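You operate a simulated robot arm through the tools that you are given. There is no shell and no other tool. Be economical: measure what you need, move in short steps, check, and stop when the job is done.

Carry out the task below with a simulated robot arm. There is one attempt and no reset: what you move stays moved.

## Task
Take the parts tub that says "Caps" from the top of the orange bench mat and leave it on the top of the drawer case. Take the flat black cap and put it on the brown valve block. Take the orange filter cartridge from the top of the repair bench and leave it on top of the black head. Shut the top drawer. Fetch the clean blue filter from the top of the repair bench and set it on the grey cover. Put two of the silver tins from the top of the repair bench on the top of the packing table. Put the brown parcel marked "Spare" from the top of the board bench on the black cover and the brown parcel marked "Repair" on the white cover. Put the white piston on the top of the board bench away on the top of the repair bench. Put the grey filter cartridge from the top of the board bench on the top of the packing table. Put one of the clean green filters from the top of the parts stand on top of the grey drum filter. Any order will do. Set down upright: orange filter cartridge, clean blue filter, silver tin, brown parcel, grey filter cartridge, clean green filter.

It is judged by the outcome, as a careful person would: the job done as asked, and still so three seconds after it is handed in. It fails if anything else is knocked over, pushed out of place, dropped, spilled or broken. A push-on lid holds only when it is set on centred and level and pressed home; a screw cap is set on level and turned clockwise until tight.

## Robot
A 7-joint arm with a vacuum gripper on a trunk, on a base that drives. Base frame: it is fixed to the floor where the robot stands at the start and does not move with it; the origin is under the middle of the robot, x ahead of it, y to its left, z up; the surface under the hand at the start is at about z = 0.861. Units: m, rad, N and s.
Its first joint turns from -2.897 to 2.897 rad. Places, roughly: black cover (15x15x2 cm) [0, 3.5, 0.9]; black head (9x9x8 cm) [0.5, 1, 0.9]; brown parcel [-0.75, 3.5, 1]; brown valve block [0.5, 1.25, 1]; clean blue filter (5x5x7 cm) [0.8, 1.5, 0.9]; clean green filter (5x5x7 cm) [-2.3, 1.9, 0.5]; flat black cap (5x5x3 cm) [0.4, 0.3, 0.9]; grey cover (15x15x2 cm) [0.8, 1.7, 0.9]; grey drum filter (6x6x6 cm) [-1.8, 3.4, 0.9]; grey filter cartridge (5x5x9 cm) [-0.8, 3.4, 0.9]; orange filter cartridge (5x5x9 cm) [0.5, 0.9, 0.9]; parts tub [0.5, 0, 1]; silver tin (7x7x8 cm) [0.7, 1.3, 0.9]; top drawer [0.7, 0.9, 1]; top of the drawer case [0.8, 0.9, 1.1]; top of the packing table [0.7, -1.1, 0.8]; top of the repair bench [0.7, 1.2, 0.9]; white cover (15x15x2 cm) [-0.2, 3.5, 0.9]; white piston (5x5x3 cm) [-0.5, 3.4, 0.9]. Payload 1.06 kg.
Tool frame: the origin (TCP) lies in the middle of the cups' lips, and z points out of the cups. The gripper has 1 cup of 0.024 m across, covering 0.024 by 0.024 m (tool x, y); the bellows give 0.008 m. With the vacuum on, a cup seals on a smooth face that it is pressed against (1 to 4 N); it does not hold porous or soft things. The pull reaches 23 N.
Orientation is that of the tool frame in the base frame, as a unit quaternion [x, y, z, w]. With the cups facing straight down, the tool's x points along the base's -x, its y along +y and its z along -z.

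## Interface
- The arm moves only by the tool play_rows. Its argument "steps" is a list of rows, each a list of 7 numbers: the shift along the tool's x, y, z in m, then the turn, a rotation vector about the tool's x, y, z in rad, then the vacuum: 1 switches it on, 0 off. In form: [[tx, ty, tz, rx, ry, rz, suction], ...]. A call has 1 to 8 rows; each row is the pose to reach, as a shift and turn from the pose commanded when the call began, along the tool's axes at that moment. A row lasts 0.2 s, in which the tool goes at most 0.05 m and 0.15 rad; a call with a longer step from one row to the next is refused whole, and so is a gripper value outside its range. A pose out of reach is approached as far as the arm can. The call stops where the force on the tool passes 40 N (or 10 N more than at its start, if that is more) or the arm is blocked; 0.2 s more then pass. The pull builds up within a second once a cup has sealed. Time passes only in rows, and 0.2 s behind the last, so rows that repeat a pose give it time. The reply holds the time, the measured pose of the TCP, the force on the tool along the base axes and the pull of the vacuum, in the units named above and with some noise, with the torque about the TCP (base axes, N m) and any sound that the robot's microphone picked up, and new pictures: "pictures" is both (left out), scene, wrist or none.
- Cameras (640 x 400 px; columns grow to the right, rows downward): "scene" is now at [0.2017, 0.2, 1.501]; the picture's right is [-0.08, -1.00, 0.00], its down [-0.54, 0.04, -0.84] and it looks along [0.84, -0.06, -0.54] (base axes); focal length 214 px, centre (320, 200). "wrist" rides on the gripper at [0.078, 0.019, -0.096] in the tool frame; the picture's right is [-0.24, 0.97, 0.00], its down [-0.71, -0.17, -0.69] and it looks along [-0.67, -0.16, 0.73] (tool axes); focal length 243 px, centre (320, 200). There is no depth. A picture from a camera that has moved, and an enlarged one, comes with that camera's place and axes in the base frame and with its lens. The place of the scene camera against the robot may be out by one fixed shift of up to 0.018 m in any direction.
- roll_base(legs): drives the robot by 1 to 6 legs, each [ahead, left, turn to the left] in m, m and rad, along the robot's own axes; the way and the turn of a leg run together, so that a leg with both is an arc; at most 1.5 m and 3.142 rad a leg. The arm and the cameras ride along, it lands a little off, and it stops where it bumps. It gives what a move gives, and a new picture of the scene camera.
- head_to(pan, tilt): turns the head with the scene camera to pan (to the left, within 2.094 rad either way) and tilt (down, from -0.506 to 1.204), counted from straight ahead of the robot. It gives what a move gives, and a new picture of the scene camera.
- close_up(camera, box): a new picture of the part [left, top, right, bottom] of that camera's present view, enlarged. The clock stands still meanwhile.
- job_done(): hands the job in; it is judged then, once.

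Go step by step. Nothing tells you exact positions but the pictures and the camera data: compare them with the known pose of the tool, close in by small moves and look again before you grip or let go. The budget is 556 turns and 360 pictures, counting those below and the enlarged ones. Unless the task says otherwise, let go and move clear before handing in.

The tools are called after "Call:" by a JSON object that holds its "fn" and its "kwargs". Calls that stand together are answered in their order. play_rows: Moves the arm, as the interface text tells. Its arguments: {"type":"object","properties":{"steps":{"type":"array"},"pictures":{"type":"string","enum":["both","scene","wrist","none"]}},"required":["steps"]} The other tools are called the same way: roll_base (legs) drives the base; head_to (pan, tilt) turns the head that bears the scene camera; close_up (camera, box) takes an enlarged picture of a part of a camera's view; job_done () hands the job in.

At the start:

```text
time: 0.0
tcp_pos: [0.4601, 0.2231, 1.3397]
ee_rot: [0.0, 1.0, 0.0, 0.001]
wrist_force: [0.5, 0.1, 0.2]
torque: [0.0, -0.01, 0.03]
pull: 0.1
robot x, y, heading: [0.0012, 0.0009, -0.005]
head pan, tilt: [-0.077, 0.576]
```

scene: 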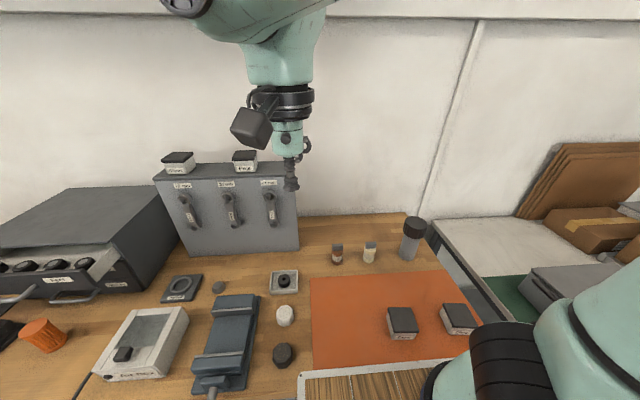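
wrist: 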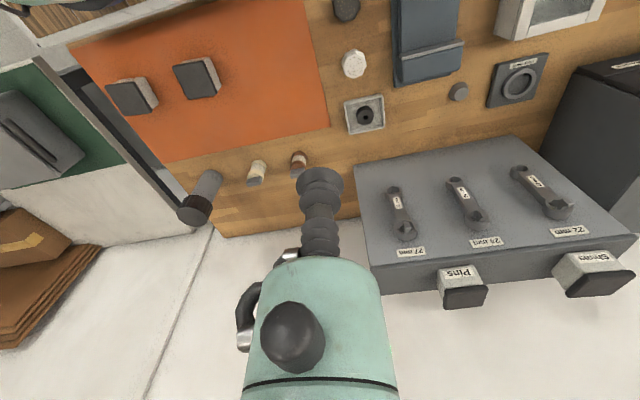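

I see the first bench with the orange mat and two tubs on it, a drawer case to the left and a tool rack behind. I'll enlarge the labels and survey to the left.

Call:
{"fn": "close_up", "kwargs": {"camera": "scene", "box": [300, 230, 500, 355]}}

Call:
{"fn": "close_up", "kwargs": {"camera": "scene", "box": [80, 230, 320, 380]}}

Call:
{"fn": "head_to", "kwargs": {"pan": 0.9, "tilt": 0.576}}

```text
3.20 times, centred on (400, 292) of scene
camera zoom: at [0.2017, 0.2, 1.501], right [-0.08, -1.0, 0.0], down [-0.54, 0.04, -0.84], along [0.84, -0.06, -0.54], focal length 686 px, centre (64, -96)
```

zoom: 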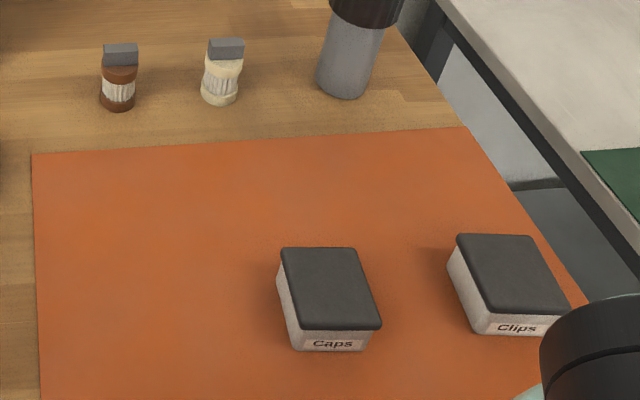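

```text
2.67 times, centred on (200, 305) of scene
camera zoom: at [0.2017, 0.2, 1.501], right [-0.08, -1.0, 0.0], down [-0.54, 0.04, -0.84], along [0.84, -0.06, -0.54], focal length 572 px, centre (640, -80)
```

zoom: 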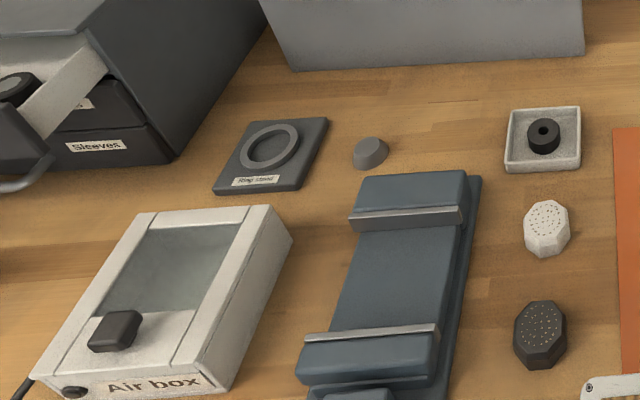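

```text
time: 1.2
tcp_pos: [0.4592, 0.2235, 1.34]
ee_rot: [0.0, 1.0, 0.0, 0.001]
wrist_force: [0.4, 0.0, 0.1]
torque: [-0.02, 0.01, 0.01]
pull: 0.0
robot x, y, heading: [0.0004, 0.0017, -0.001]
head pan, tilt: [0.901, 0.576]
camera scene: at [0.1683, 0.2766, 1.501], right [0.78, -0.62, 0.0], down [-0.34, -0.43, -0.84], along [0.52, 0.66, -0.54], focal length 214 px, centre (320, 200)
```

scene: 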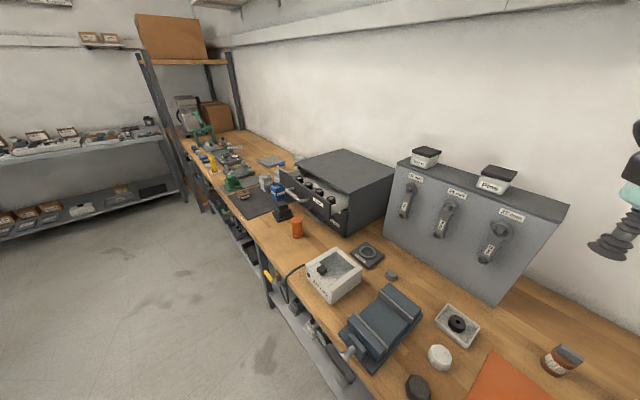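

The Caps tub sits near (0.49, -0.045) and the flat black cap near (0.45, 0.28). I'll back off a little for comfortable reach and look at the tub with the wrist camera.

Call:
{"fn": "roll_base", "kwargs": {"legs": [[-0.1, 0, 0]]}}

Call:
{"fn": "play_rows", "kwargs": {"steps": [[-0.04, 0, 0.03, 0, 0, 0, 0], [-0.08, -0.03, 0.06, 0, 0, 0, 0], [-0.1, -0.07, 0.09, 0, 0, 0, 0], [-0.12, -0.11, 0.11, 0, 0, 0, 0], [-0.13, -0.15, 0.13, 0, 0, 0, 0], [-0.13, -0.19, 0.15, 0, 0, 0, 0], [-0.13, -0.23, 0.17, 0, 0, 0, 0], [-0.13, -0.27, 0.19, 0, 0, 0, 0]], "pictures": "wrist"}}

```text
time: 2.4
tcp_pos: [0.3587, 0.2237, 1.3382]
ee_rot: [0.0, 1.0, 0.0, 0.0]
wrist_force: [-0.5, 0.1, 0.2]
torque: [-0.02, -0.01, 0.02]
pull: 0.1
robot x, y, heading: [-0.1008, 0.0008, 0.0]
head pan, tilt: [0.901, 0.576]
camera scene: at [0.0676, 0.2767, 1.501], right [0.78, -0.62, 0.0], down [-0.34, -0.43, -0.84], along [0.52, 0.66, -0.54], focal length 214 px, centre (320, 200)
```

scene: 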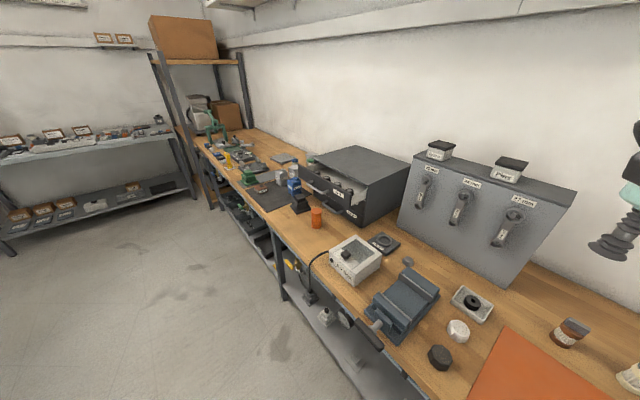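

```text
refused: row 2 steps farther than a row can; nothing moved
```

I'll use evenly spaced rows this time.

Call:
{"fn": "play_rows", "kwargs": {"steps": [[-0.017, -0.034, 0.024, 0, 0, 0, 0], [-0.034, -0.067, 0.047, 0, 0, 0, 0], [-0.051, -0.101, 0.071, 0, 0, 0, 0], [-0.067, -0.135, 0.095, 0, 0, 0, 0], [-0.084, -0.169, 0.119, 0, 0, 0, 0], [-0.101, -0.202, 0.142, 0, 0, 0, 0], [-0.118, -0.236, 0.166, 0, 0, 0, 0], [-0.135, -0.269, 0.19, 0, 0, 0, 0]], "pictures": "wrist"}}

```text
time: 4.2
tcp_pos: [0.4947, -0.044, 1.1449]
ee_rot: [-0.001, 1.0, 0.0, -0.001]
wrist_force: [0.2, -1.2, 0.1]
torque: [0.0, -0.01, 0.06]
pull: 0.0
robot x, y, heading: [-0.1001, -0.0055, 0.004]
head pan, tilt: [0.901, 0.576]
camera wrist: at [0.4149, -0.0242, 1.2426], right [0.23, 0.97, 0.0], down [0.71, -0.17, 0.69], along [0.67, -0.16, -0.73], focal length 243 px, centre (320, 200)
```

wrist: 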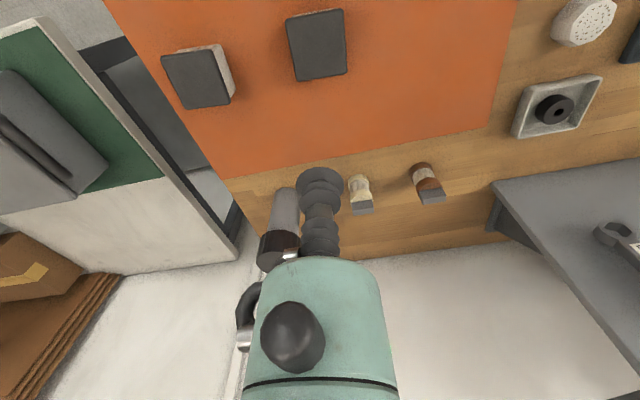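

By the wrist view, the Caps tub's lid is centred near (0.474, -0.042). I'll shift and descend part way, then check again.

Call:
{"fn": "play_rows", "kwargs": {"steps": [[0.01, 0.001, 0.04, 0, 0, 0, 0], [0.02, 0.002, 0.08, 0, 0, 0, 0], [0.02, 0.002, 0.12, 0, 0, 0, 0], [0.02, 0.002, 0.16, 0, 0, 0, 0]], "pictures": "wrist"}}

```text
time: 5.2
tcp_pos: [0.4765, -0.041, 0.9891]
ee_rot: [0.0, 1.0, 0.0, 0.001]
wrist_force: [-0.2, 0.4, -0.6]
torque: [0.01, -0.01, -0.01]
pull: 0.1
robot x, y, heading: [-0.0989, -0.0005, -0.003]
head pan, tilt: [0.901, 0.576]
camera wrist: at [0.397, -0.0224, 1.0851], right [0.24, 0.97, 0.0], down [0.71, -0.17, 0.69], along [0.67, -0.16, -0.73], focal length 243 px, centre (320, 200)
```

wrist: 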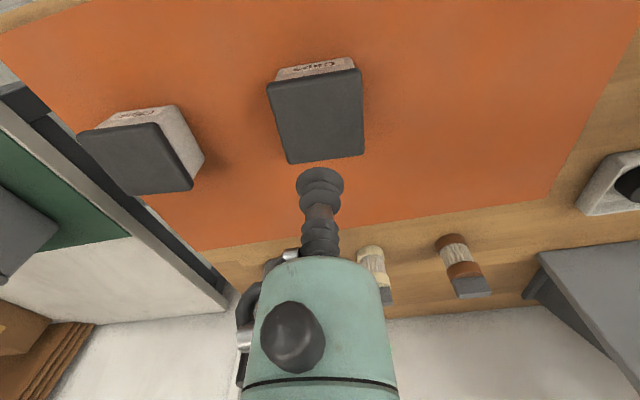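

The tub is almost under the tool. I'll lower to just above the lid, then press softly with the vacuum on.

Call:
{"fn": "play_rows", "kwargs": {"steps": [[0.004, -0.002, 0.03, 0, 0, 0, 0], [0.004, -0.002, 0.055, 0, 0, 0, 1], [0.004, -0.002, 0.06, 0, 0, 0, 1]], "pictures": "wrist"}}

```text
time: 6.0
tcp_pos: [0.4712, -0.0453, 0.929]
ee_rot: [0.0, 1.0, -0.001, 0.0]
wrist_force: [0.9, -0.3, 0.0]
torque: [0.03, 0.03, 0.0]
pull: 0.1
robot x, y, heading: [-0.1007, -0.0015, 0.002]
head pan, tilt: [0.901, 0.576]
camera wrist: at [0.3924, -0.0271, 1.0251], right [0.23, 0.97, 0.0], down [0.71, -0.17, 0.69], along [0.67, -0.16, -0.73], focal length 243 px, centre (320, 200)
```

wrist: 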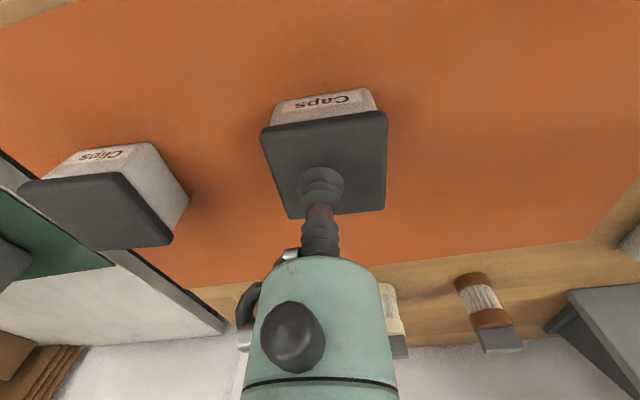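

Aligned. Lowering in small steps until it presses.

Call:
{"fn": "play_rows", "kwargs": {"steps": [[0, 0.001, 0.005, 0, 0, 0, 1], [0, 0.002, 0.01, 0, 0, 0, 1], [0, 0.002, 0.015, 0, 0, 0, 1]], "pictures": "none"}}

Call:
{"fn": "play_rows", "kwargs": {"steps": [[0, 0, 0.004, 0, 0, 0, 1], [0, 0, 0.004, 0, 0, 0, 1]], "pictures": "wrist"}}

```text
time: 6.8
tcp_pos: [0.4705, -0.0436, 0.9138]
ee_rot: [0.0, 1.0, 0.0, -0.001]
wrist_force: [-10.0, 0.4, 13.4]
torque: [-0.02, 0.0, 0.04]
pull: 23.1
robot x, y, heading: [-0.1021, 0.0024, 0.0]
head pan, tilt: [0.901, 0.576]
```

```text
time: 7.4
tcp_pos: [0.4698, -0.0437, 0.9106]
ee_rot: [0.0, 1.0, 0.0, 0.0]
wrist_force: [-9.3, -0.4, 10.9]
torque: [0.0, -0.05, -0.08]
pull: 22.9
robot x, y, heading: [-0.0991, -0.0031, -0.001]
head pan, tilt: [0.901, 0.576]
camera wrist: at [0.3912, -0.025, 1.0067], right [0.24, 0.97, 0.0], down [0.71, -0.17, 0.69], along [0.67, -0.16, -0.73], focal length 243 px, centre (320, 200)
```

wrist: 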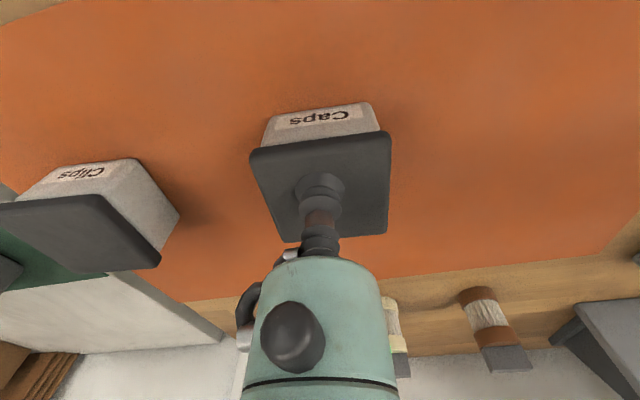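

Sealed with full pull. Now I'll lift slowly and check.

Call:
{"fn": "play_rows", "kwargs": {"steps": [[0, 0, -0.01, 0, 0, 0, 1], [0, 0, -0.03, 0, 0, 0, 1], [0, 0, -0.06, 0, 0, 0, 1], [0, 0, -0.1, 0, 0, 0, 1]], "pictures": "wrist"}}

```text
time: 8.4
tcp_pos: [0.4724, -0.0409, 1.0069]
ee_rot: [0.0, 1.0, 0.0, 0.0]
wrist_force: [0.2, -0.2, -1.5]
torque: [-0.03, 0.04, 0.0]
pull: 22.7
robot x, y, heading: [-0.0989, -0.0013, -0.004]
head pan, tilt: [0.901, 0.576]
camera wrist: at [0.3929, -0.0227, 1.1041], right [0.24, 0.97, 0.0], down [0.71, -0.17, 0.68], along [0.67, -0.16, -0.73], focal length 243 px, centre (320, 200)
```

wrist: 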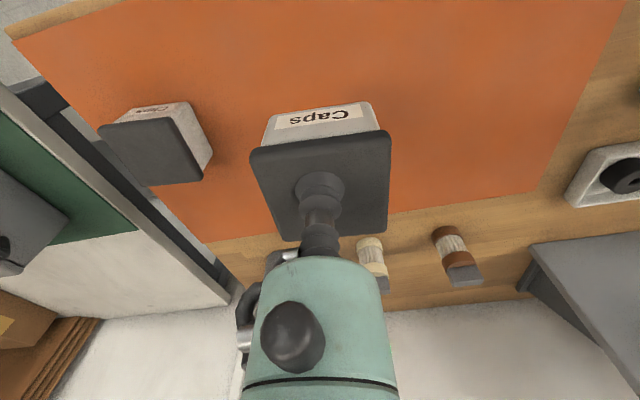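

The tub is held with its lid on. I'll raise it high and drive left toward the drawer case.

Call:
{"fn": "play_rows", "kwargs": {"steps": [[0, 0, -0.05, 0, 0, 0, 1], [0, 0, -0.1, 0, 0, 0, 1], [0, 0, -0.15, 0, 0, 0, 1], [0, 0, -0.2, 0, 0, 0, 1], [0, 0, -0.25, 0, 0, 0, 1], [0, 0, -0.29, 0, 0, 0, 1]], "pictures": "none"}}

Call:
{"fn": "roll_base", "kwargs": {"legs": [[0, 0.8, 0]]}}

Call:
{"fn": "head_to", "kwargs": {"pan": 0.2, "tilt": 0.7}}

```text
time: 9.8
tcp_pos: [0.471, -0.043, 1.3019]
ee_rot: [0.0, 1.0, 0.001, -0.001]
wrist_force: [0.1, -0.1, -1.8]
torque: [0.01, 0.02, 0.0]
pull: 23.0
robot x, y, heading: [-0.1023, 0.002, -0.003]
head pan, tilt: [0.901, 0.576]
```

```text
time: 14.2
tcp_pos: [0.4732, 0.7717, 1.2996]
ee_rot: [0.004, 1.0, 0.0, 0.0]
wrist_force: [-1.1, 0.1, -2.2]
torque: [-0.01, 0.01, 0.01]
pull: 22.9
robot x, y, heading: [-0.1001, 0.8202, -0.009]
head pan, tilt: [0.901, 0.576]
camera scene: at [0.0724, 1.0948, 1.501], right [0.78, -0.63, 0.0], down [-0.34, -0.42, -0.84], along [0.53, 0.65, -0.54], focal length 214 px, centre (320, 200)
```

scene: 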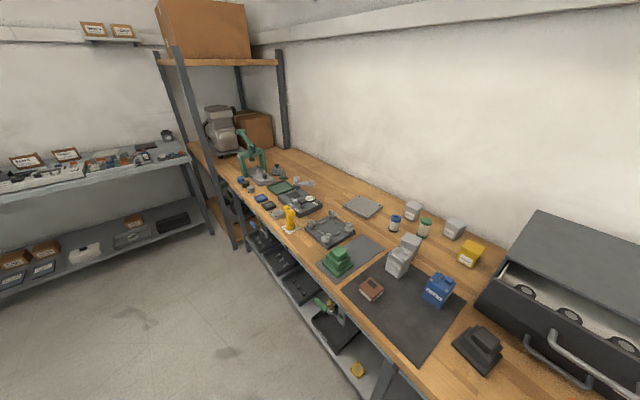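

```text
time: 15.2
tcp_pos: [0.4723, 0.7725, 1.3009]
ee_rot: [0.003, 1.0, 0.001, 0.001]
wrist_force: [0.3, 0.2, -2.7]
torque: [-0.01, 0.0, -0.03]
pull: 23.0
robot x, y, heading: [-0.0964, 0.8182, -0.008]
head pan, tilt: [0.201, 0.7]
camera scene: at [0.0999, 1.0418, 1.4902], right [0.19, -0.98, 0.0], down [-0.63, -0.12, -0.77], along [0.75, 0.15, -0.64], focal length 214 px, centre (320, 200)
```

scene: 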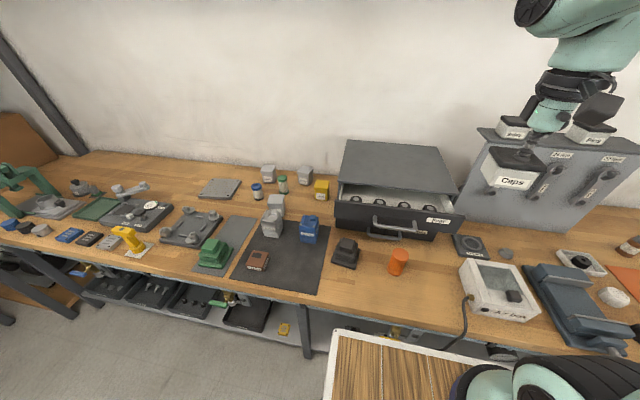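

I can see everything on the repair bench: drawer case, orange cartridge, black head, brown valve block, grey cover plate, and tins. I'll move the tub over the drawer case's top.

Call:
{"fn": "play_rows", "kwargs": {"steps": [[-0.04, 0.018, 0, 0, 0, 0, 1], [-0.08, 0.036, 0, 0, 0, 0, 1], [-0.12, 0.055, 0, 0, 0, 0, 1], [-0.16, 0.073, 0, 0, 0, 0, 1], [-0.2, 0.091, 0, 0, 0, 0, 1], [-0.24, 0.11, 0, 0, 0, 0, 1], [-0.28, 0.128, 0, 0, 0, 0, 1], [-0.32, 0.146, 0, 0, 0, 0, 1]], "pictures": "both"}}

```text
time: 17.0
tcp_pos: [0.7953, 0.9141, 1.3028]
ee_rot: [0.003, 1.0, 0.0, 0.001]
wrist_force: [-1.3, 0.6, -0.7]
torque: [0.03, -0.03, -0.03]
pull: 22.8
robot x, y, heading: [-0.0962, 0.8169, -0.006]
head pan, tilt: [0.201, 0.7]
camera scene: at [0.0992, 1.0414, 1.4903], right [0.19, -0.98, 0.0], down [-0.63, -0.12, -0.77], along [0.75, 0.15, -0.64], focal length 214 px, centre (320, 200)
camera wrist: at [0.7173, 0.934, 1.3982], right [0.24, 0.97, 0.0], down [0.71, -0.18, 0.69], along [0.67, -0.17, -0.73], focal length 243 px, centre (320, 200)
```

scene: 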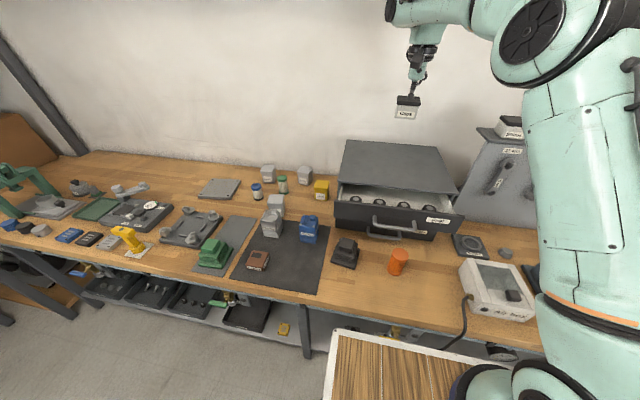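
wrist: 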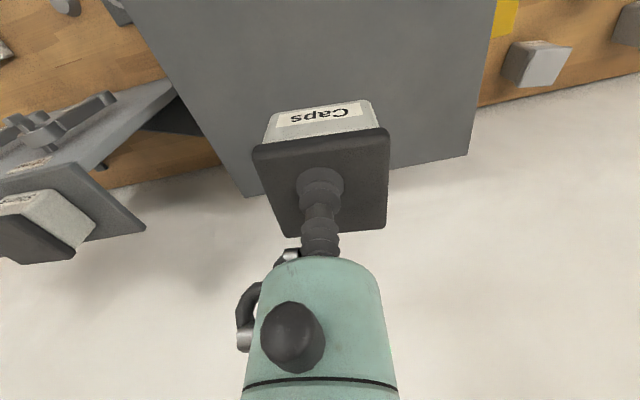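

Over the case. I'll descend carefully.

Call:
{"fn": "play_rows", "kwargs": {"steps": [[0, 0, 0.04, 0, 0, 0, 1], [0, 0, 0.08, 0, 0, 0, 1], [0, 0, 0.12, 0, 0, 0, 1], [0, 0, 0.14, 0, 0, 0, 1]], "pictures": "both"}}

```text
time: 18.0
tcp_pos: [0.7937, 0.9171, 1.1592]
ee_rot: [0.003, 1.0, 0.0, 0.0]
wrist_force: [0.4, -0.1, -2.0]
torque: [-0.02, 0.01, -0.03]
pull: 23.2
robot x, y, heading: [-0.0985, 0.8174, -0.003]
head pan, tilt: [0.201, 0.7]
camera scene: at [0.0998, 1.0417, 1.4902], right [0.19, -0.98, 0.0], down [-0.63, -0.12, -0.76], along [0.75, 0.15, -0.64], focal length 214 px, centre (320, 200)
camera wrist: at [0.7147, 0.9354, 1.2567], right [0.24, 0.97, 0.0], down [0.71, -0.18, 0.69], along [0.67, -0.17, -0.73], focal length 243 px, centre (320, 200)
```

scene: 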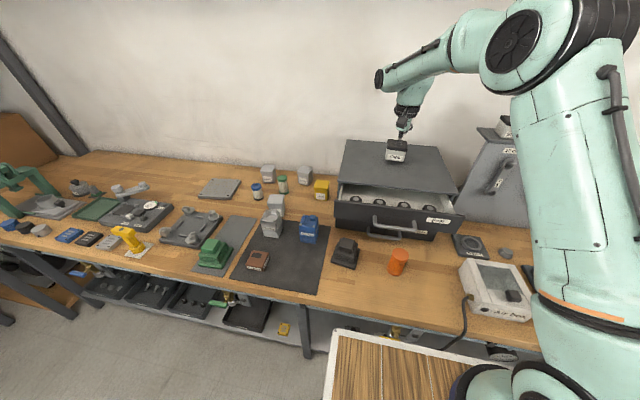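
wrist: 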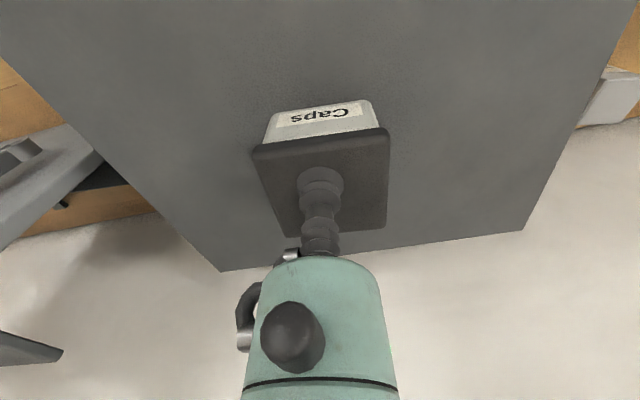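

The top is about z = 1.085. Lowering gently to contact.

Call:
{"fn": "play_rows", "kwargs": {"steps": [[0, 0, 0.006, 0, 0, 0, 1], [0, 0, 0.012, 0, 0, 0, 1]], "pictures": "none"}}

Call:
{"fn": "play_rows", "kwargs": {"steps": [[0, 0, 0.004, 0, 0, 0, 1], [0, 0, 0.006, 0, 0, 0, 1]], "pictures": "none"}}

```text
time: 18.6
tcp_pos: [0.7934, 0.916, 1.1474]
ee_rot: [0.003, 1.0, 0.0, 0.0]
wrist_force: [-0.4, -0.1, -1.6]
torque: [-0.03, 0.02, 0.03]
pull: 22.6
robot x, y, heading: [-0.0966, 0.8188, -0.013]
head pan, tilt: [0.201, 0.7]
```

```text
time: 19.2
tcp_pos: [0.7942, 0.9146, 1.1409]
ee_rot: [0.004, 1.0, 0.0, 0.0]
wrist_force: [-0.6, 0.1, -1.7]
torque: [-0.01, 0.0, 0.02]
pull: 23.0
robot x, y, heading: [-0.0942, 0.8197, -0.011]
head pan, tilt: [0.201, 0.7]
```

Still free; continuing in small steps.

Call:
{"fn": "play_rows", "kwargs": {"steps": [[0, 0, 0.003, 0, 0, 0, 1], [0, 0, 0.006, 0, 0, 0, 1]], "pictures": "none"}}

Call:
{"fn": "play_rows", "kwargs": {"steps": [[0, 0, 0.003, 0, 0, 0, 1], [0, 0, 0.006, 0, 0, 0, 1]], "pictures": "wrist"}}

```text
time: 19.8
tcp_pos: [0.7931, 0.9152, 1.1369]
ee_rot: [0.004, 1.0, 0.0, 0.002]
wrist_force: [-2.1, -2.2, 16.5]
torque: [0.01, -0.06, 0.03]
pull: 22.9
robot x, y, heading: [-0.0956, 0.8192, -0.009]
head pan, tilt: [0.201, 0.7]
```

```text
time: 20.4
tcp_pos: [0.7931, 0.915, 1.1315]
ee_rot: [0.003, 1.0, 0.0, 0.002]
wrist_force: [3.0, -1.8, 22.5]
torque: [-0.01, -0.06, -0.05]
pull: 22.8
robot x, y, heading: [-0.0996, 0.827, -0.009]
head pan, tilt: [0.201, 0.7]
camera wrist: at [0.7141, 0.9343, 1.2276], right [0.24, 0.97, 0.0], down [0.7, -0.18, 0.69], along [0.67, -0.17, -0.73], focal length 243 px, centre (320, 200)
```

wrist: 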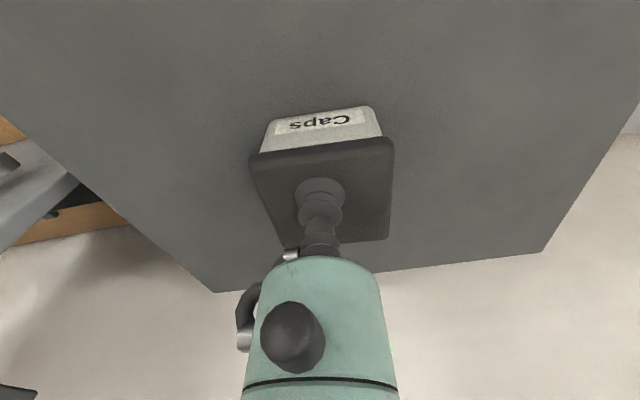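

It's resting on the case. Ease off, release, and rise.

Call:
{"fn": "play_rows", "kwargs": {"steps": [[0, 0, -0.005, 0, 0, 0, 1], [0, 0, -0.005, 0, 0, 0, 0], [0, 0, -0.005, 0, 0, 0, 0], [0, 0, -0.005, 0, 0, 0, 0], [0, 0, -0.02, 0, 0, 0, 0], [0, 0, -0.06, 0, 0, 0, 0], [0, 0, -0.1, 0, 0, 0, 0], [0, 0, -0.14, 0, 0, 0, 0]], "pictures": "wrist"}}

Call:
{"fn": "close_up", "kwargs": {"camera": "scene", "box": [180, 150, 420, 300]}}

```text
time: 22.2
tcp_pos: [0.7928, 0.914, 1.2699]
ee_rot: [0.003, 1.0, 0.0, -0.001]
wrist_force: [0.3, 0.2, -0.4]
torque: [-0.03, 0.01, 0.0]
pull: 0.2
robot x, y, heading: [-0.096, 0.8198, -0.003]
head pan, tilt: [0.201, 0.7]
camera wrist: at [0.7143, 0.9346, 1.3667], right [0.24, 0.97, 0.0], down [0.71, -0.18, 0.68], along [0.66, -0.17, -0.73], focal length 243 px, centre (320, 200)
```

wrist: 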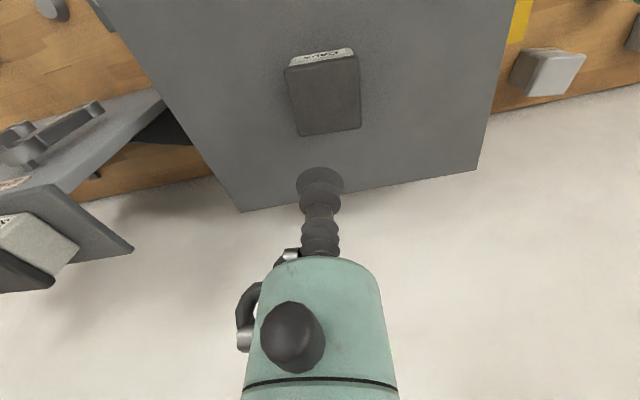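

```text
2.67 times, centred on (300, 225) of scene
camera zoom: at [0.1002, 1.0418, 1.4901], right [0.19, -0.98, 0.0], down [-0.63, -0.12, -0.76], along [0.75, 0.15, -0.64], focal length 572 px, centre (373, 133)
```

zoom: 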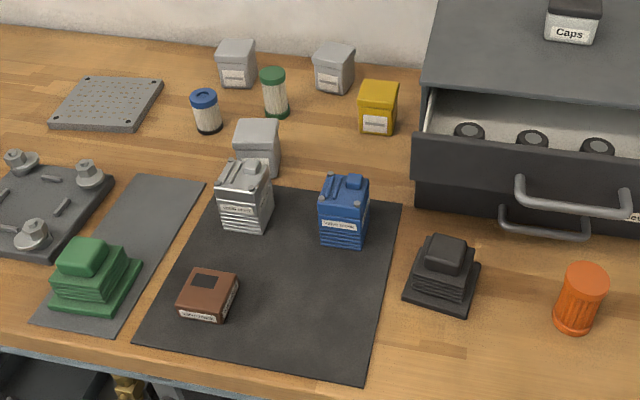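

The tub stands on the case. Now a close look at the brown valve block, the black head and the drawer.

Call:
{"fn": "close_up", "kwargs": {"camera": "scene", "box": [237, 242, 285, 272]}}

Call:
{"fn": "close_up", "kwargs": {"camera": "scene", "box": [320, 220, 416, 280]}}

Call:
{"fn": "close_up", "kwargs": {"camera": "scene", "box": [328, 160, 472, 250]}}

```text
13.33 times, centred on (261, 257) of scene
camera zoom: at [0.1002, 1.0418, 1.4901], right [0.19, -0.98, 0.0], down [-0.63, -0.12, -0.76], along [0.75, 0.15, -0.64], focal length 2860 px, centre (1107, -560)
```

zoom: 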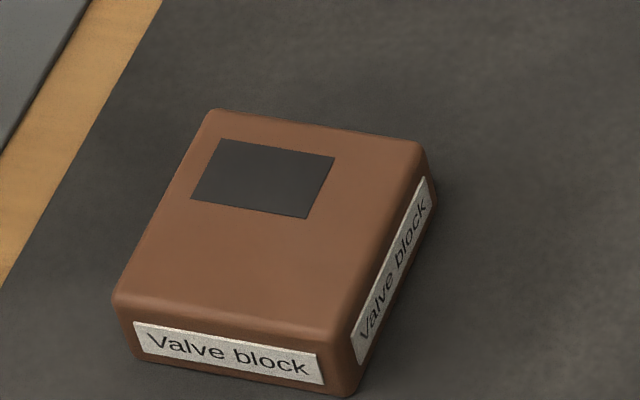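

```text
6.67 times, centred on (368, 250) of scene
camera zoom: at [0.1002, 1.0418, 1.4901], right [0.19, -0.98, 0.0], down [-0.63, -0.12, -0.76], along [0.75, 0.15, -0.64], focal length 1430 px, centre (0, -133)
```

zoom: 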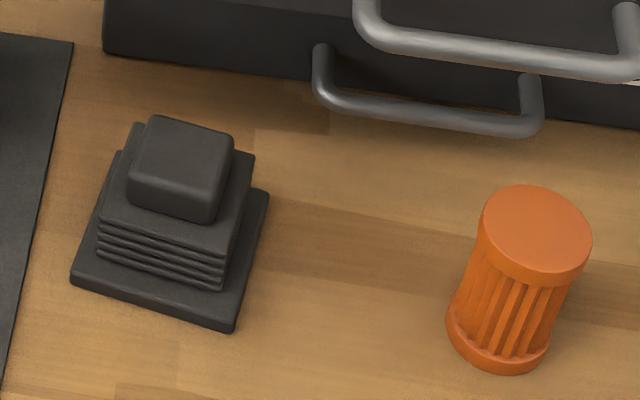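

```text
4.44 times, centred on (400, 205) of scene
camera zoom: at [0.1002, 1.0418, 1.4901], right [0.19, -0.98, 0.0], down [-0.63, -0.12, -0.76], along [0.75, 0.15, -0.64], focal length 953 px, centre (-36, 178)
```

zoom: 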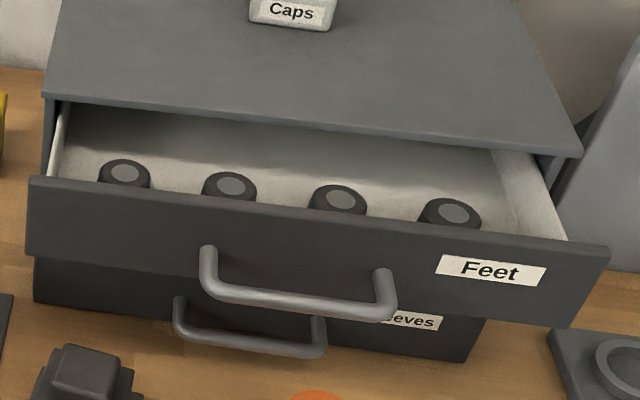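

The Feet drawer is the top one, open about 7 cm, with its front near x = 0.61. I'll shut it first so its handle doesn't crowd the cartridge: back off, turn the tool horizontal, and push beside the handle.

Call:
{"fn": "play_rows", "kwargs": {"steps": [[0.045, -0.017, 0, 0, 0, 0, 0], [0.09, -0.034, 0, 0, 0, 0, 0], [0.135, -0.051, 0, 0, 0, 0, 0], [0.18, -0.068, 0, 0, 0, 0, 0], [0.225, -0.085, 0, 0, 0, 0, 0], [0.27, -0.102, 0, 0, 0, 0, 0], [0.315, -0.119, 0, 0, 0, 0, 0], [0.345, -0.136, 0, 0, 0, 0, 0]], "pictures": "none"}}

Call:
{"fn": "play_rows", "kwargs": {"steps": [[0, 0, 0, 0, -0.14, 0, 0], [0, 0, 0, 0, -0.28, 0, 0], [0, 0, 0, 0, -0.42, 0, 0], [0, 0, 0, 0, -0.56, 0, 0], [0, 0, 0, 0, -0.7, 0, 0], [0, 0, 0, 0, -0.79, 0, 0]], "pictures": "scene"}}

```text
time: 24.0
tcp_pos: [0.4467, 0.7821, 1.2703]
ee_rot: [0.004, 1.0, 0.0, -0.001]
wrist_force: [0.8, 0.6, 0.1]
torque: [-0.04, 0.02, 0.01]
pull: 0.2
robot x, y, heading: [-0.0966, 0.8185, -0.009]
head pan, tilt: [0.201, 0.7]
```

```text
time: 25.4
tcp_pos: [0.4479, 0.7817, 1.2696]
ee_rot: [0.004, 0.923, -0.002, 0.386]
wrist_force: [0.1, 0.5, -0.2]
torque: [-0.01, -0.03, 0.01]
pull: 0.0
robot x, y, heading: [-0.0975, 0.8163, -0.009]
head pan, tilt: [0.201, 0.7]
camera scene: at [0.1, 1.0414, 1.4902], right [0.19, -0.98, 0.0], down [-0.63, -0.12, -0.76], along [0.75, 0.15, -0.64], focal length 214 px, centre (320, 200)
```

scene: 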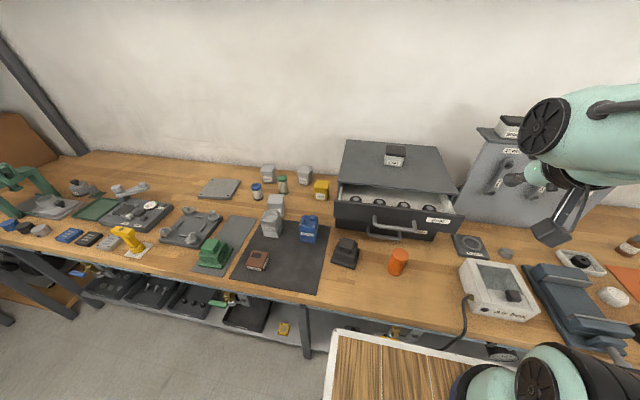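

Turning works; finishing the turn to horizontal.

Call:
{"fn": "play_rows", "kwargs": {"steps": [[0, 0, 0, 0, -0.14, 0, 0], [0, 0, 0, 0, -0.28, 0, 0], [0, 0, 0, 0, -0.42, 0, 0], [0, 0, 0, 0, -0.56, 0, 0], [0, 0, 0, 0, -0.7, 0, 0], [0, 0, 0, 0, -0.78, 0, 0]], "pictures": "both"}}

```text
time: 26.3
tcp_pos: [0.4444, 0.8489, 1.2747]
ee_rot: [-0.078, 0.844, 0.106, 0.52]
wrist_force: [-0.3, 1.0, 0.1]
torque: [-0.03, 0.01, -0.01]
pull: 0.2
out of reach, approached as far as the arm can: row 2, 3, 4
robot x, y, heading: [-0.096, 0.8209, -0.012]
head pan, tilt: [0.201, 0.7]
stopped in row 4: the arm was blocked; the commanded pose is now the measured one
camera scene: at [0.1007, 1.0391, 1.4901], right [0.16, -0.99, 0.0], down [-0.64, -0.11, -0.76], along [0.75, 0.13, -0.64], focal length 214 px, centre (320, 200)
camera wrist: at [0.3213, 0.8398, 1.2495], right [-0.13, 0.94, 0.31], down [-0.23, -0.33, 0.92], along [0.96, 0.05, 0.26], focal length 243 px, centre (320, 200)
```

scene: 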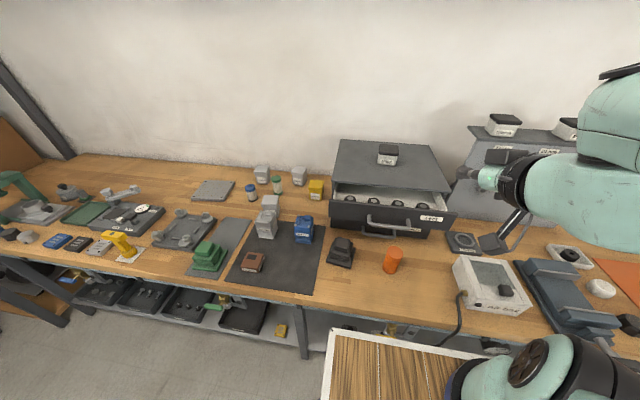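
wrist: 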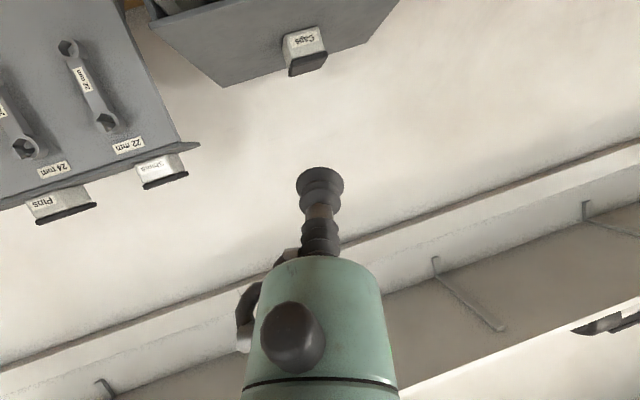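

A fully horizontal tool isn't reachable here. I'll settle for about 55° of tilt, which is enough to push the drawer front.

Call:
{"fn": "play_rows", "kwargs": {"steps": [[0, 0, 0, 0.087, 0.047, 0.013, 0], [0, 0, 0, 0.174, 0.095, 0.027, 0], [0, 0, 0, 0.261, 0.142, 0.04, 0], [0, 0, 0, 0.261, 0.142, 0.04, 0]], "pictures": "none"}}

```text
time: 27.3
tcp_pos: [0.4418, 0.855, 1.2567]
ee_rot: [-0.007, 0.905, 0.052, 0.423]
wrist_force: [-0.2, 0.3, -0.8]
torque: [0.02, 0.0, 0.03]
pull: 0.1
robot x, y, heading: [-0.0948, 0.8149, -0.01]
head pan, tilt: [0.201, 0.7]
```

Now I'll bring the tilted cup in front of the drawer's front panel, right of the handle.

Call:
{"fn": "play_rows", "kwargs": {"steps": [[0.012, -0.018, 0.037, 0.017, 0, -0.005, 0], [0.025, -0.035, 0.074, 0.033, 0, -0.01, 0], [0.037, -0.052, 0.111, 0.05, 0, -0.016, 0], [0.049, -0.07, 0.148, 0.067, 0, -0.021, 0], [0.062, -0.088, 0.185, 0.083, 0, -0.027, 0], [0.074, -0.105, 0.222, 0.1, 0, -0.032, 0]], "pictures": "both"}}

```text
time: 28.4
tcp_pos: [0.4435, 1.0174, 1.1829]
ee_rot: [-0.143, 0.85, 0.338, 0.379]
wrist_force: [-1.3, 0.6, -0.7]
torque: [-0.01, -0.02, -0.03]
pull: 0.1
out of reach, approached as far as the arm can: row 3
robot x, y, heading: [-0.0967, 0.8192, -0.007]
head pan, tilt: [0.201, 0.7]
stopped in row 5: the arm was blocked; the commanded pose is now the measured one
camera scene: at [0.0385, 1.1094, 1.4938], right [0.97, -0.25, 0.0], down [-0.15, -0.59, -0.79], along [0.2, 0.77, -0.61], focal length 214 px, centre (320, 200)
camera wrist: at [0.3276, 0.9661, 1.1809], right [-0.33, 0.71, 0.63], down [0.19, -0.6, 0.78], along [0.93, 0.37, 0.06], focal length 243 px, centre (320, 200)
```

scene: 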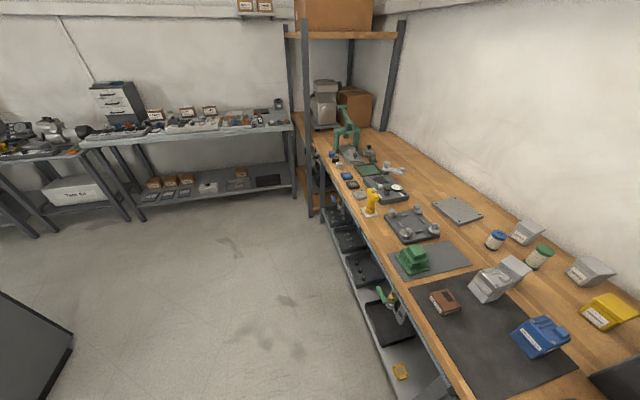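
wrist: 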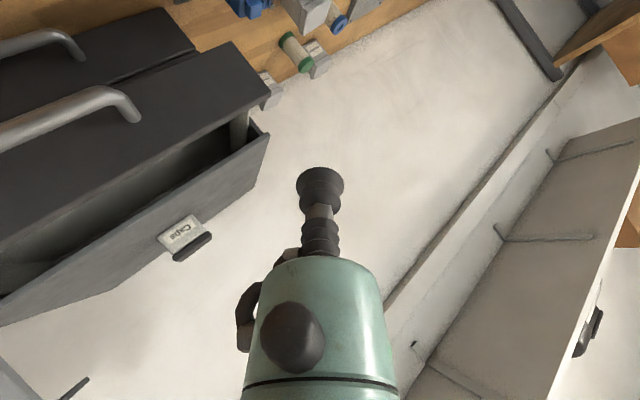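

The arm took an awkward turn of its first joint. I'll bring the tool back to pointing straight down and rethink.

Call:
{"fn": "play_rows", "kwargs": {"steps": [[0, 0, 0, 0.089, 0.1, 0.038, 0], [0, 0, 0, 0.178, 0.2, 0.075, 0], [0, 0, 0, 0.267, 0.299, 0.113, 0], [0, 0, 0, 0.356, 0.399, 0.15, 0], [0, 0, 0, 0.445, 0.499, 0.188, 0], [0, 0, 0, 0.534, 0.599, 0.226, 0], [0, 0, 0, 0.623, 0.698, 0.263, 0], [0, 0, 0, 0.712, 0.798, 0.301, 0]], "pictures": "scene"}}

```text
time: 30.2
tcp_pos: [0.4432, 1.0157, 1.1827]
ee_rot: [0.003, 1.0, 0.001, -0.001]
wrist_force: [0.1, -0.1, 0.1]
torque: [-0.01, 0.0, 0.01]
pull: 0.0
robot x, y, heading: [-0.102, 0.819, -0.009]
head pan, tilt: [0.201, 0.7]
camera scene: at [0.0537, 1.0991, 1.486], right [0.9, -0.44, 0.0], down [-0.3, -0.61, -0.73], along [0.33, 0.66, -0.68], focal length 214 px, centre (320, 200)
```

scene: 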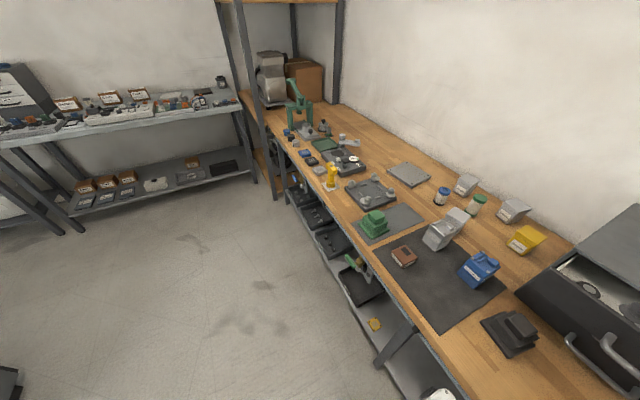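

Back to a clean pose. I'll use a modest 30° tilt instead: move beside the drawer front, tilt, and push with the lip.

Call:
{"fn": "play_rows", "kwargs": {"steps": [[-0.009, -0.04, 0, 0, 0, 0, 0], [-0.018, -0.08, 0, 0, 0, 0, 0], [-0.027, -0.12, 0, 0, 0, 0, 0], [-0.036, -0.16, 0, 0, 0, 0, 0], [-0.045, -0.2, 0, 0, 0, 0, 0], [-0.057, -0.24, 0, 0, 0, 0, 0]], "pictures": "none"}}

Call:
{"fn": "play_rows", "kwargs": {"steps": [[0, 0, 0, 0, -0.13, 0, 0], [0, 0, 0, 0, -0.26, 0, 0], [0, 0, 0, 0, -0.39, 0, 0], [0, 0, 0, 0, -0.52, 0, 0]], "pictures": "both"}}

```text
time: 31.6
tcp_pos: [0.4994, 0.775, 1.1858]
ee_rot: [0.003, 1.0, -0.004, 0.002]
wrist_force: [-0.3, -0.2, -0.2]
torque: [-0.02, -0.02, -0.02]
pull: 0.2
robot x, y, heading: [-0.0992, 0.8172, -0.01]
head pan, tilt: [0.201, 0.7]
```

```text
time: 32.6
tcp_pos: [0.5008, 0.7756, 1.1854]
ee_rot: [0.002, 0.966, -0.004, 0.26]
wrist_force: [0.1, 0.2, 1.0]
torque: [0.0, 0.0, -0.01]
pull: 0.2
robot x, y, heading: [-0.0958, 0.82, -0.004]
head pan, tilt: [0.201, 0.7]
camera scene: at [0.1007, 1.0412, 1.4902], right [0.19, -0.98, 0.0], down [-0.63, -0.12, -0.76], along [0.75, 0.15, -0.64], focal length 214 px, centre (320, 200)
camera wrist: at [0.3836, 0.7941, 1.2288], right [0.21, 0.97, 0.11], down [0.27, -0.17, 0.95], along [0.94, -0.17, -0.29], focal length 243 px, centre (320, 200)
```

scene: 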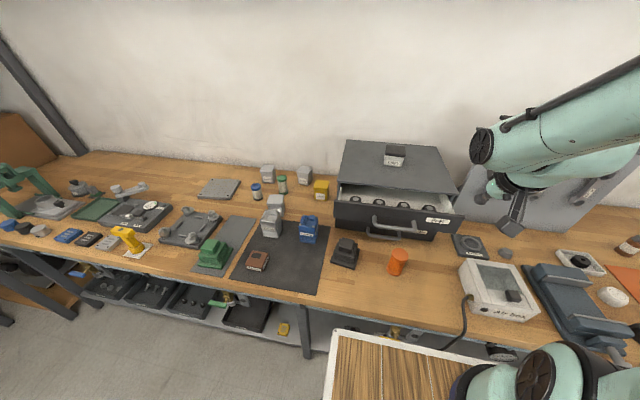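
wrist: 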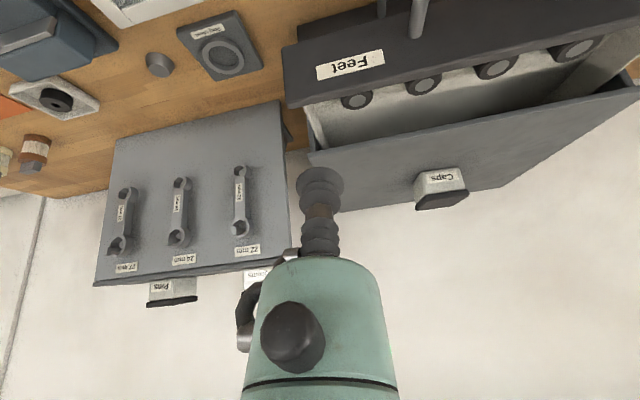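

I see the panel clearly: its top is near z = 1.04. I'll lower the cup to z ≈ 1.005 just in front of the panel.

Call:
{"fn": "play_rows", "kwargs": {"steps": [[0.005, 0, 0.04, 0, 0, 0, 0], [0.011, 0, 0.08, 0, 0, 0, 0], [0.016, 0, 0.12, 0, 0, 0, 0], [0.022, 0, 0.16, 0, 0, 0, 0], [0.026, 0, 0.193, 0, 0, 0, 0]], "pictures": "wrist"}}

```text
time: 33.7
tcp_pos: [0.5617, 0.9169, 1.0387]
ee_rot: [-0.152, 0.948, 0.047, 0.276]
wrist_force: [-1.6, -1.9, 45.9]
torque: [-0.2, 0.38, 0.21]
pull: 0.1
out of reach, approached as far as the arm can: row 4, 5
robot x, y, heading: [-0.0975, 0.8167, -0.011]
head pan, tilt: [0.201, 0.7]
stopped in row 5: the force on the tool passed its limit at 134 N (the readings are from after the stop); the commanded pose is now the measured one
camera wrist: at [0.4436, 0.8983, 1.0786], right [-0.12, 0.98, 0.13], down [0.27, -0.09, 0.96], along [0.95, 0.15, -0.26], focal length 243 px, centre (320, 200)
```

wrist: 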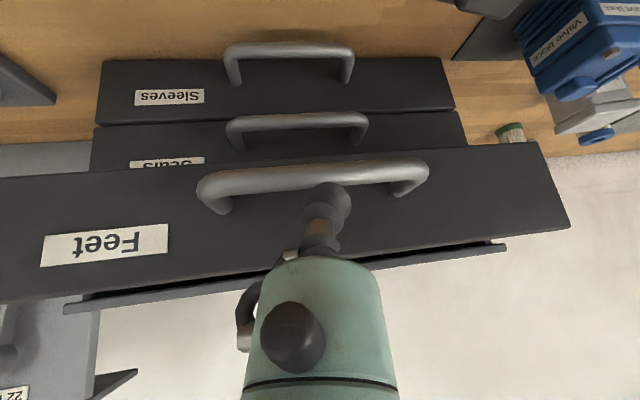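

The tilted pose ran out of reach and the cup slid onto the handle. I'll lift straight up at once and look.

Call:
{"fn": "play_rows", "kwargs": {"steps": [[-0.01, 0, -0.017, 0, 0, 0, 0], [-0.035, 0, -0.055, 0, 0, 0, 0], [-0.055, 0, -0.09, 0, 0, 0, 0], [-0.08, 0, -0.13, 0, 0, 0, 0]], "pictures": "scene"}}

```text
time: 34.9
tcp_pos: [0.573, 0.8768, 1.1894]
ee_rot: [-0.107, 0.956, 0.032, 0.272]
wrist_force: [0.7, -0.2, -0.7]
torque: [0.01, -0.01, 0.0]
pull: 0.1
robot x, y, heading: [-0.0971, 0.8214, -0.009]
head pan, tilt: [0.201, 0.7]
stopped in row 4: the arm was blocked; the commanded pose is now the measured one
camera scene: at [0.1008, 1.0409, 1.4902], right [0.19, -0.98, 0.0], down [-0.63, -0.12, -0.76], along [0.75, 0.15, -0.64], focal length 214 px, centre (320, 200)
```

scene: 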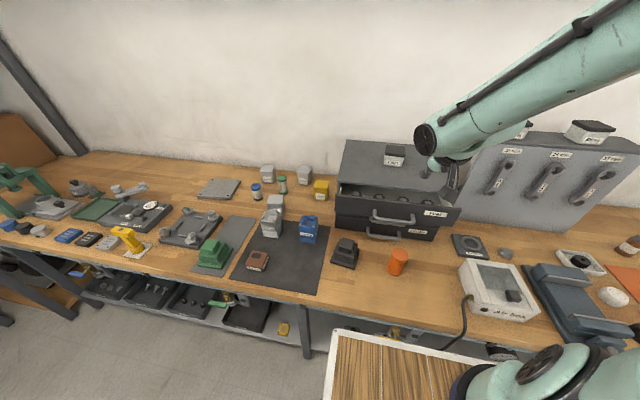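

Nothing was disturbed, and the drawer actually moved partly in. I'll return the tool to straight down.

Call:
{"fn": "play_rows", "kwargs": {"steps": [[0, 0, 0, 0.013, 0.11, 0.043, 0], [0, 0, 0, 0.026, 0.22, 0.087, 0], [0, 0, 0, 0.039, 0.331, 0.13, 0], [0, 0, 0, 0.052, 0.442, 0.174, 0], [0, 0, 0, 0.065, 0.552, 0.217, 0]], "pictures": "none"}}

Call:
{"fn": "close_up", "kwargs": {"camera": "scene", "box": [328, 150, 488, 250]}}

```text
time: 36.1
tcp_pos: [0.5726, 0.8794, 1.1895]
ee_rot: [-0.001, 1.0, 0.0, 0.001]
wrist_force: [-0.2, 0.6, 0.2]
torque: [0.01, -0.04, -0.02]
pull: 0.0
robot x, y, heading: [-0.0955, 0.8172, -0.003]
head pan, tilt: [0.201, 0.7]
```

```text
4.00 times, centred on (408, 200) of scene
camera zoom: at [0.1001, 1.0415, 1.4902], right [0.19, -0.98, 0.0], down [-0.63, -0.12, -0.77], along [0.75, 0.15, -0.64], focal length 858 px, centre (-32, 200)
```

zoom: 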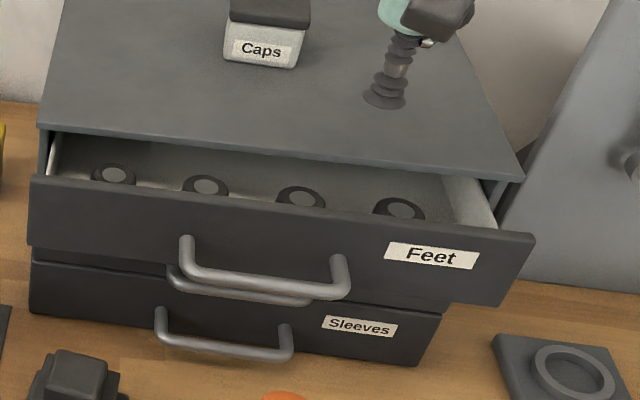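

The tool is vertical again. I'll go right of the handle, lower in front of the panel, and push with the side of the cup.

Call:
{"fn": "play_rows", "kwargs": {"steps": [[0.02, -0.04, 0, 0, 0, 0, 0], [0.038, -0.08, 0, 0, 0, 0, 0], [0.038, -0.098, 0.03, 0, 0, 0, 0], [0.038, -0.098, 0.075, 0, 0, 0, 0], [0.038, -0.098, 0.12, 0, 0, 0, 0], [0.038, -0.098, 0.165, 0, 0, 0, 0], [0.038, -0.098, 0.2, 0, 0, 0, 0]], "pictures": "wrist"}}

```text
time: 37.7
tcp_pos: [0.5337, 0.7798, 0.9872]
ee_rot: [-0.001, 1.0, -0.001, 0.001]
wrist_force: [-0.7, -0.1, 0.1]
torque: [0.0, -0.02, -0.01]
pull: 0.0
robot x, y, heading: [-0.0949, 0.8179, -0.006]
head pan, tilt: [0.201, 0.7]
camera wrist: at [0.4545, 0.7984, 1.0843], right [0.23, 0.97, 0.0], down [0.71, -0.17, 0.69], along [0.67, -0.16, -0.73], focal length 243 px, centre (320, 200)
```

wrist: 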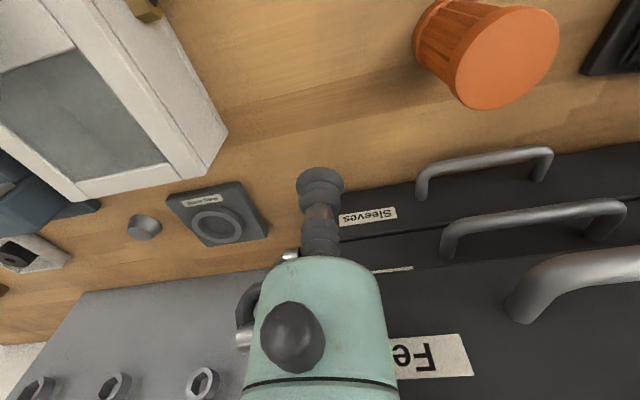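

Clear of everything. Pushing forward in small steps.

Call:
{"fn": "play_rows", "kwargs": {"steps": [[-0.025, 0, 0, 0, 0, 0, 0], [-0.04, 0, 0, 0, 0, 0, 0], [-0.055, 0, 0, 0, 0, 0, 0], [-0.07, 0, 0, 0, 0, 0, 0], [-0.08, 0, 0, 0, 0, 0, 0]], "pictures": "scene"}}

Call:
{"fn": "close_up", "kwargs": {"camera": "scene", "box": [328, 150, 488, 250]}}

```text
time: 38.9
tcp_pos: [0.6114, 0.781, 0.9897]
ee_rot: [0.0, 1.0, -0.001, -0.002]
wrist_force: [-28.4, -1.6, 6.3]
torque: [0.09, -2.43, -0.16]
pull: 0.1
robot x, y, heading: [-0.0965, 0.8164, -0.006]
head pan, tilt: [0.201, 0.7]
camera scene: at [0.0987, 1.0414, 1.4904], right [0.19, -0.98, 0.0], down [-0.63, -0.12, -0.77], along [0.75, 0.15, -0.64], focal length 214 px, centre (320, 200)
```

scene: 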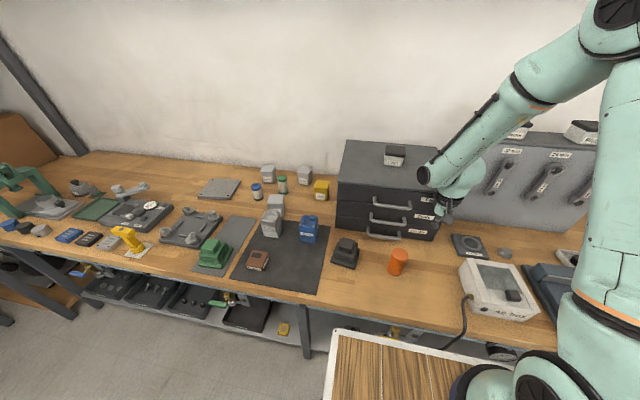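

```text
4.00 times, centred on (408, 200) of scene
camera zoom: at [0.0987, 1.0414, 1.4904], right [0.19, -0.98, 0.0], down [-0.63, -0.12, -0.77], along [0.75, 0.15, -0.64], focal length 858 px, centre (-32, 200)
```

zoom: 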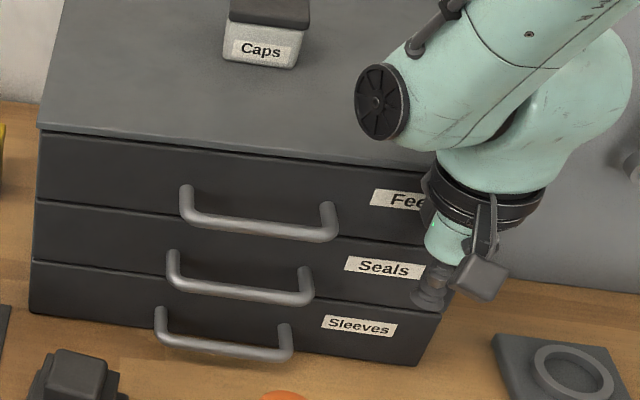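

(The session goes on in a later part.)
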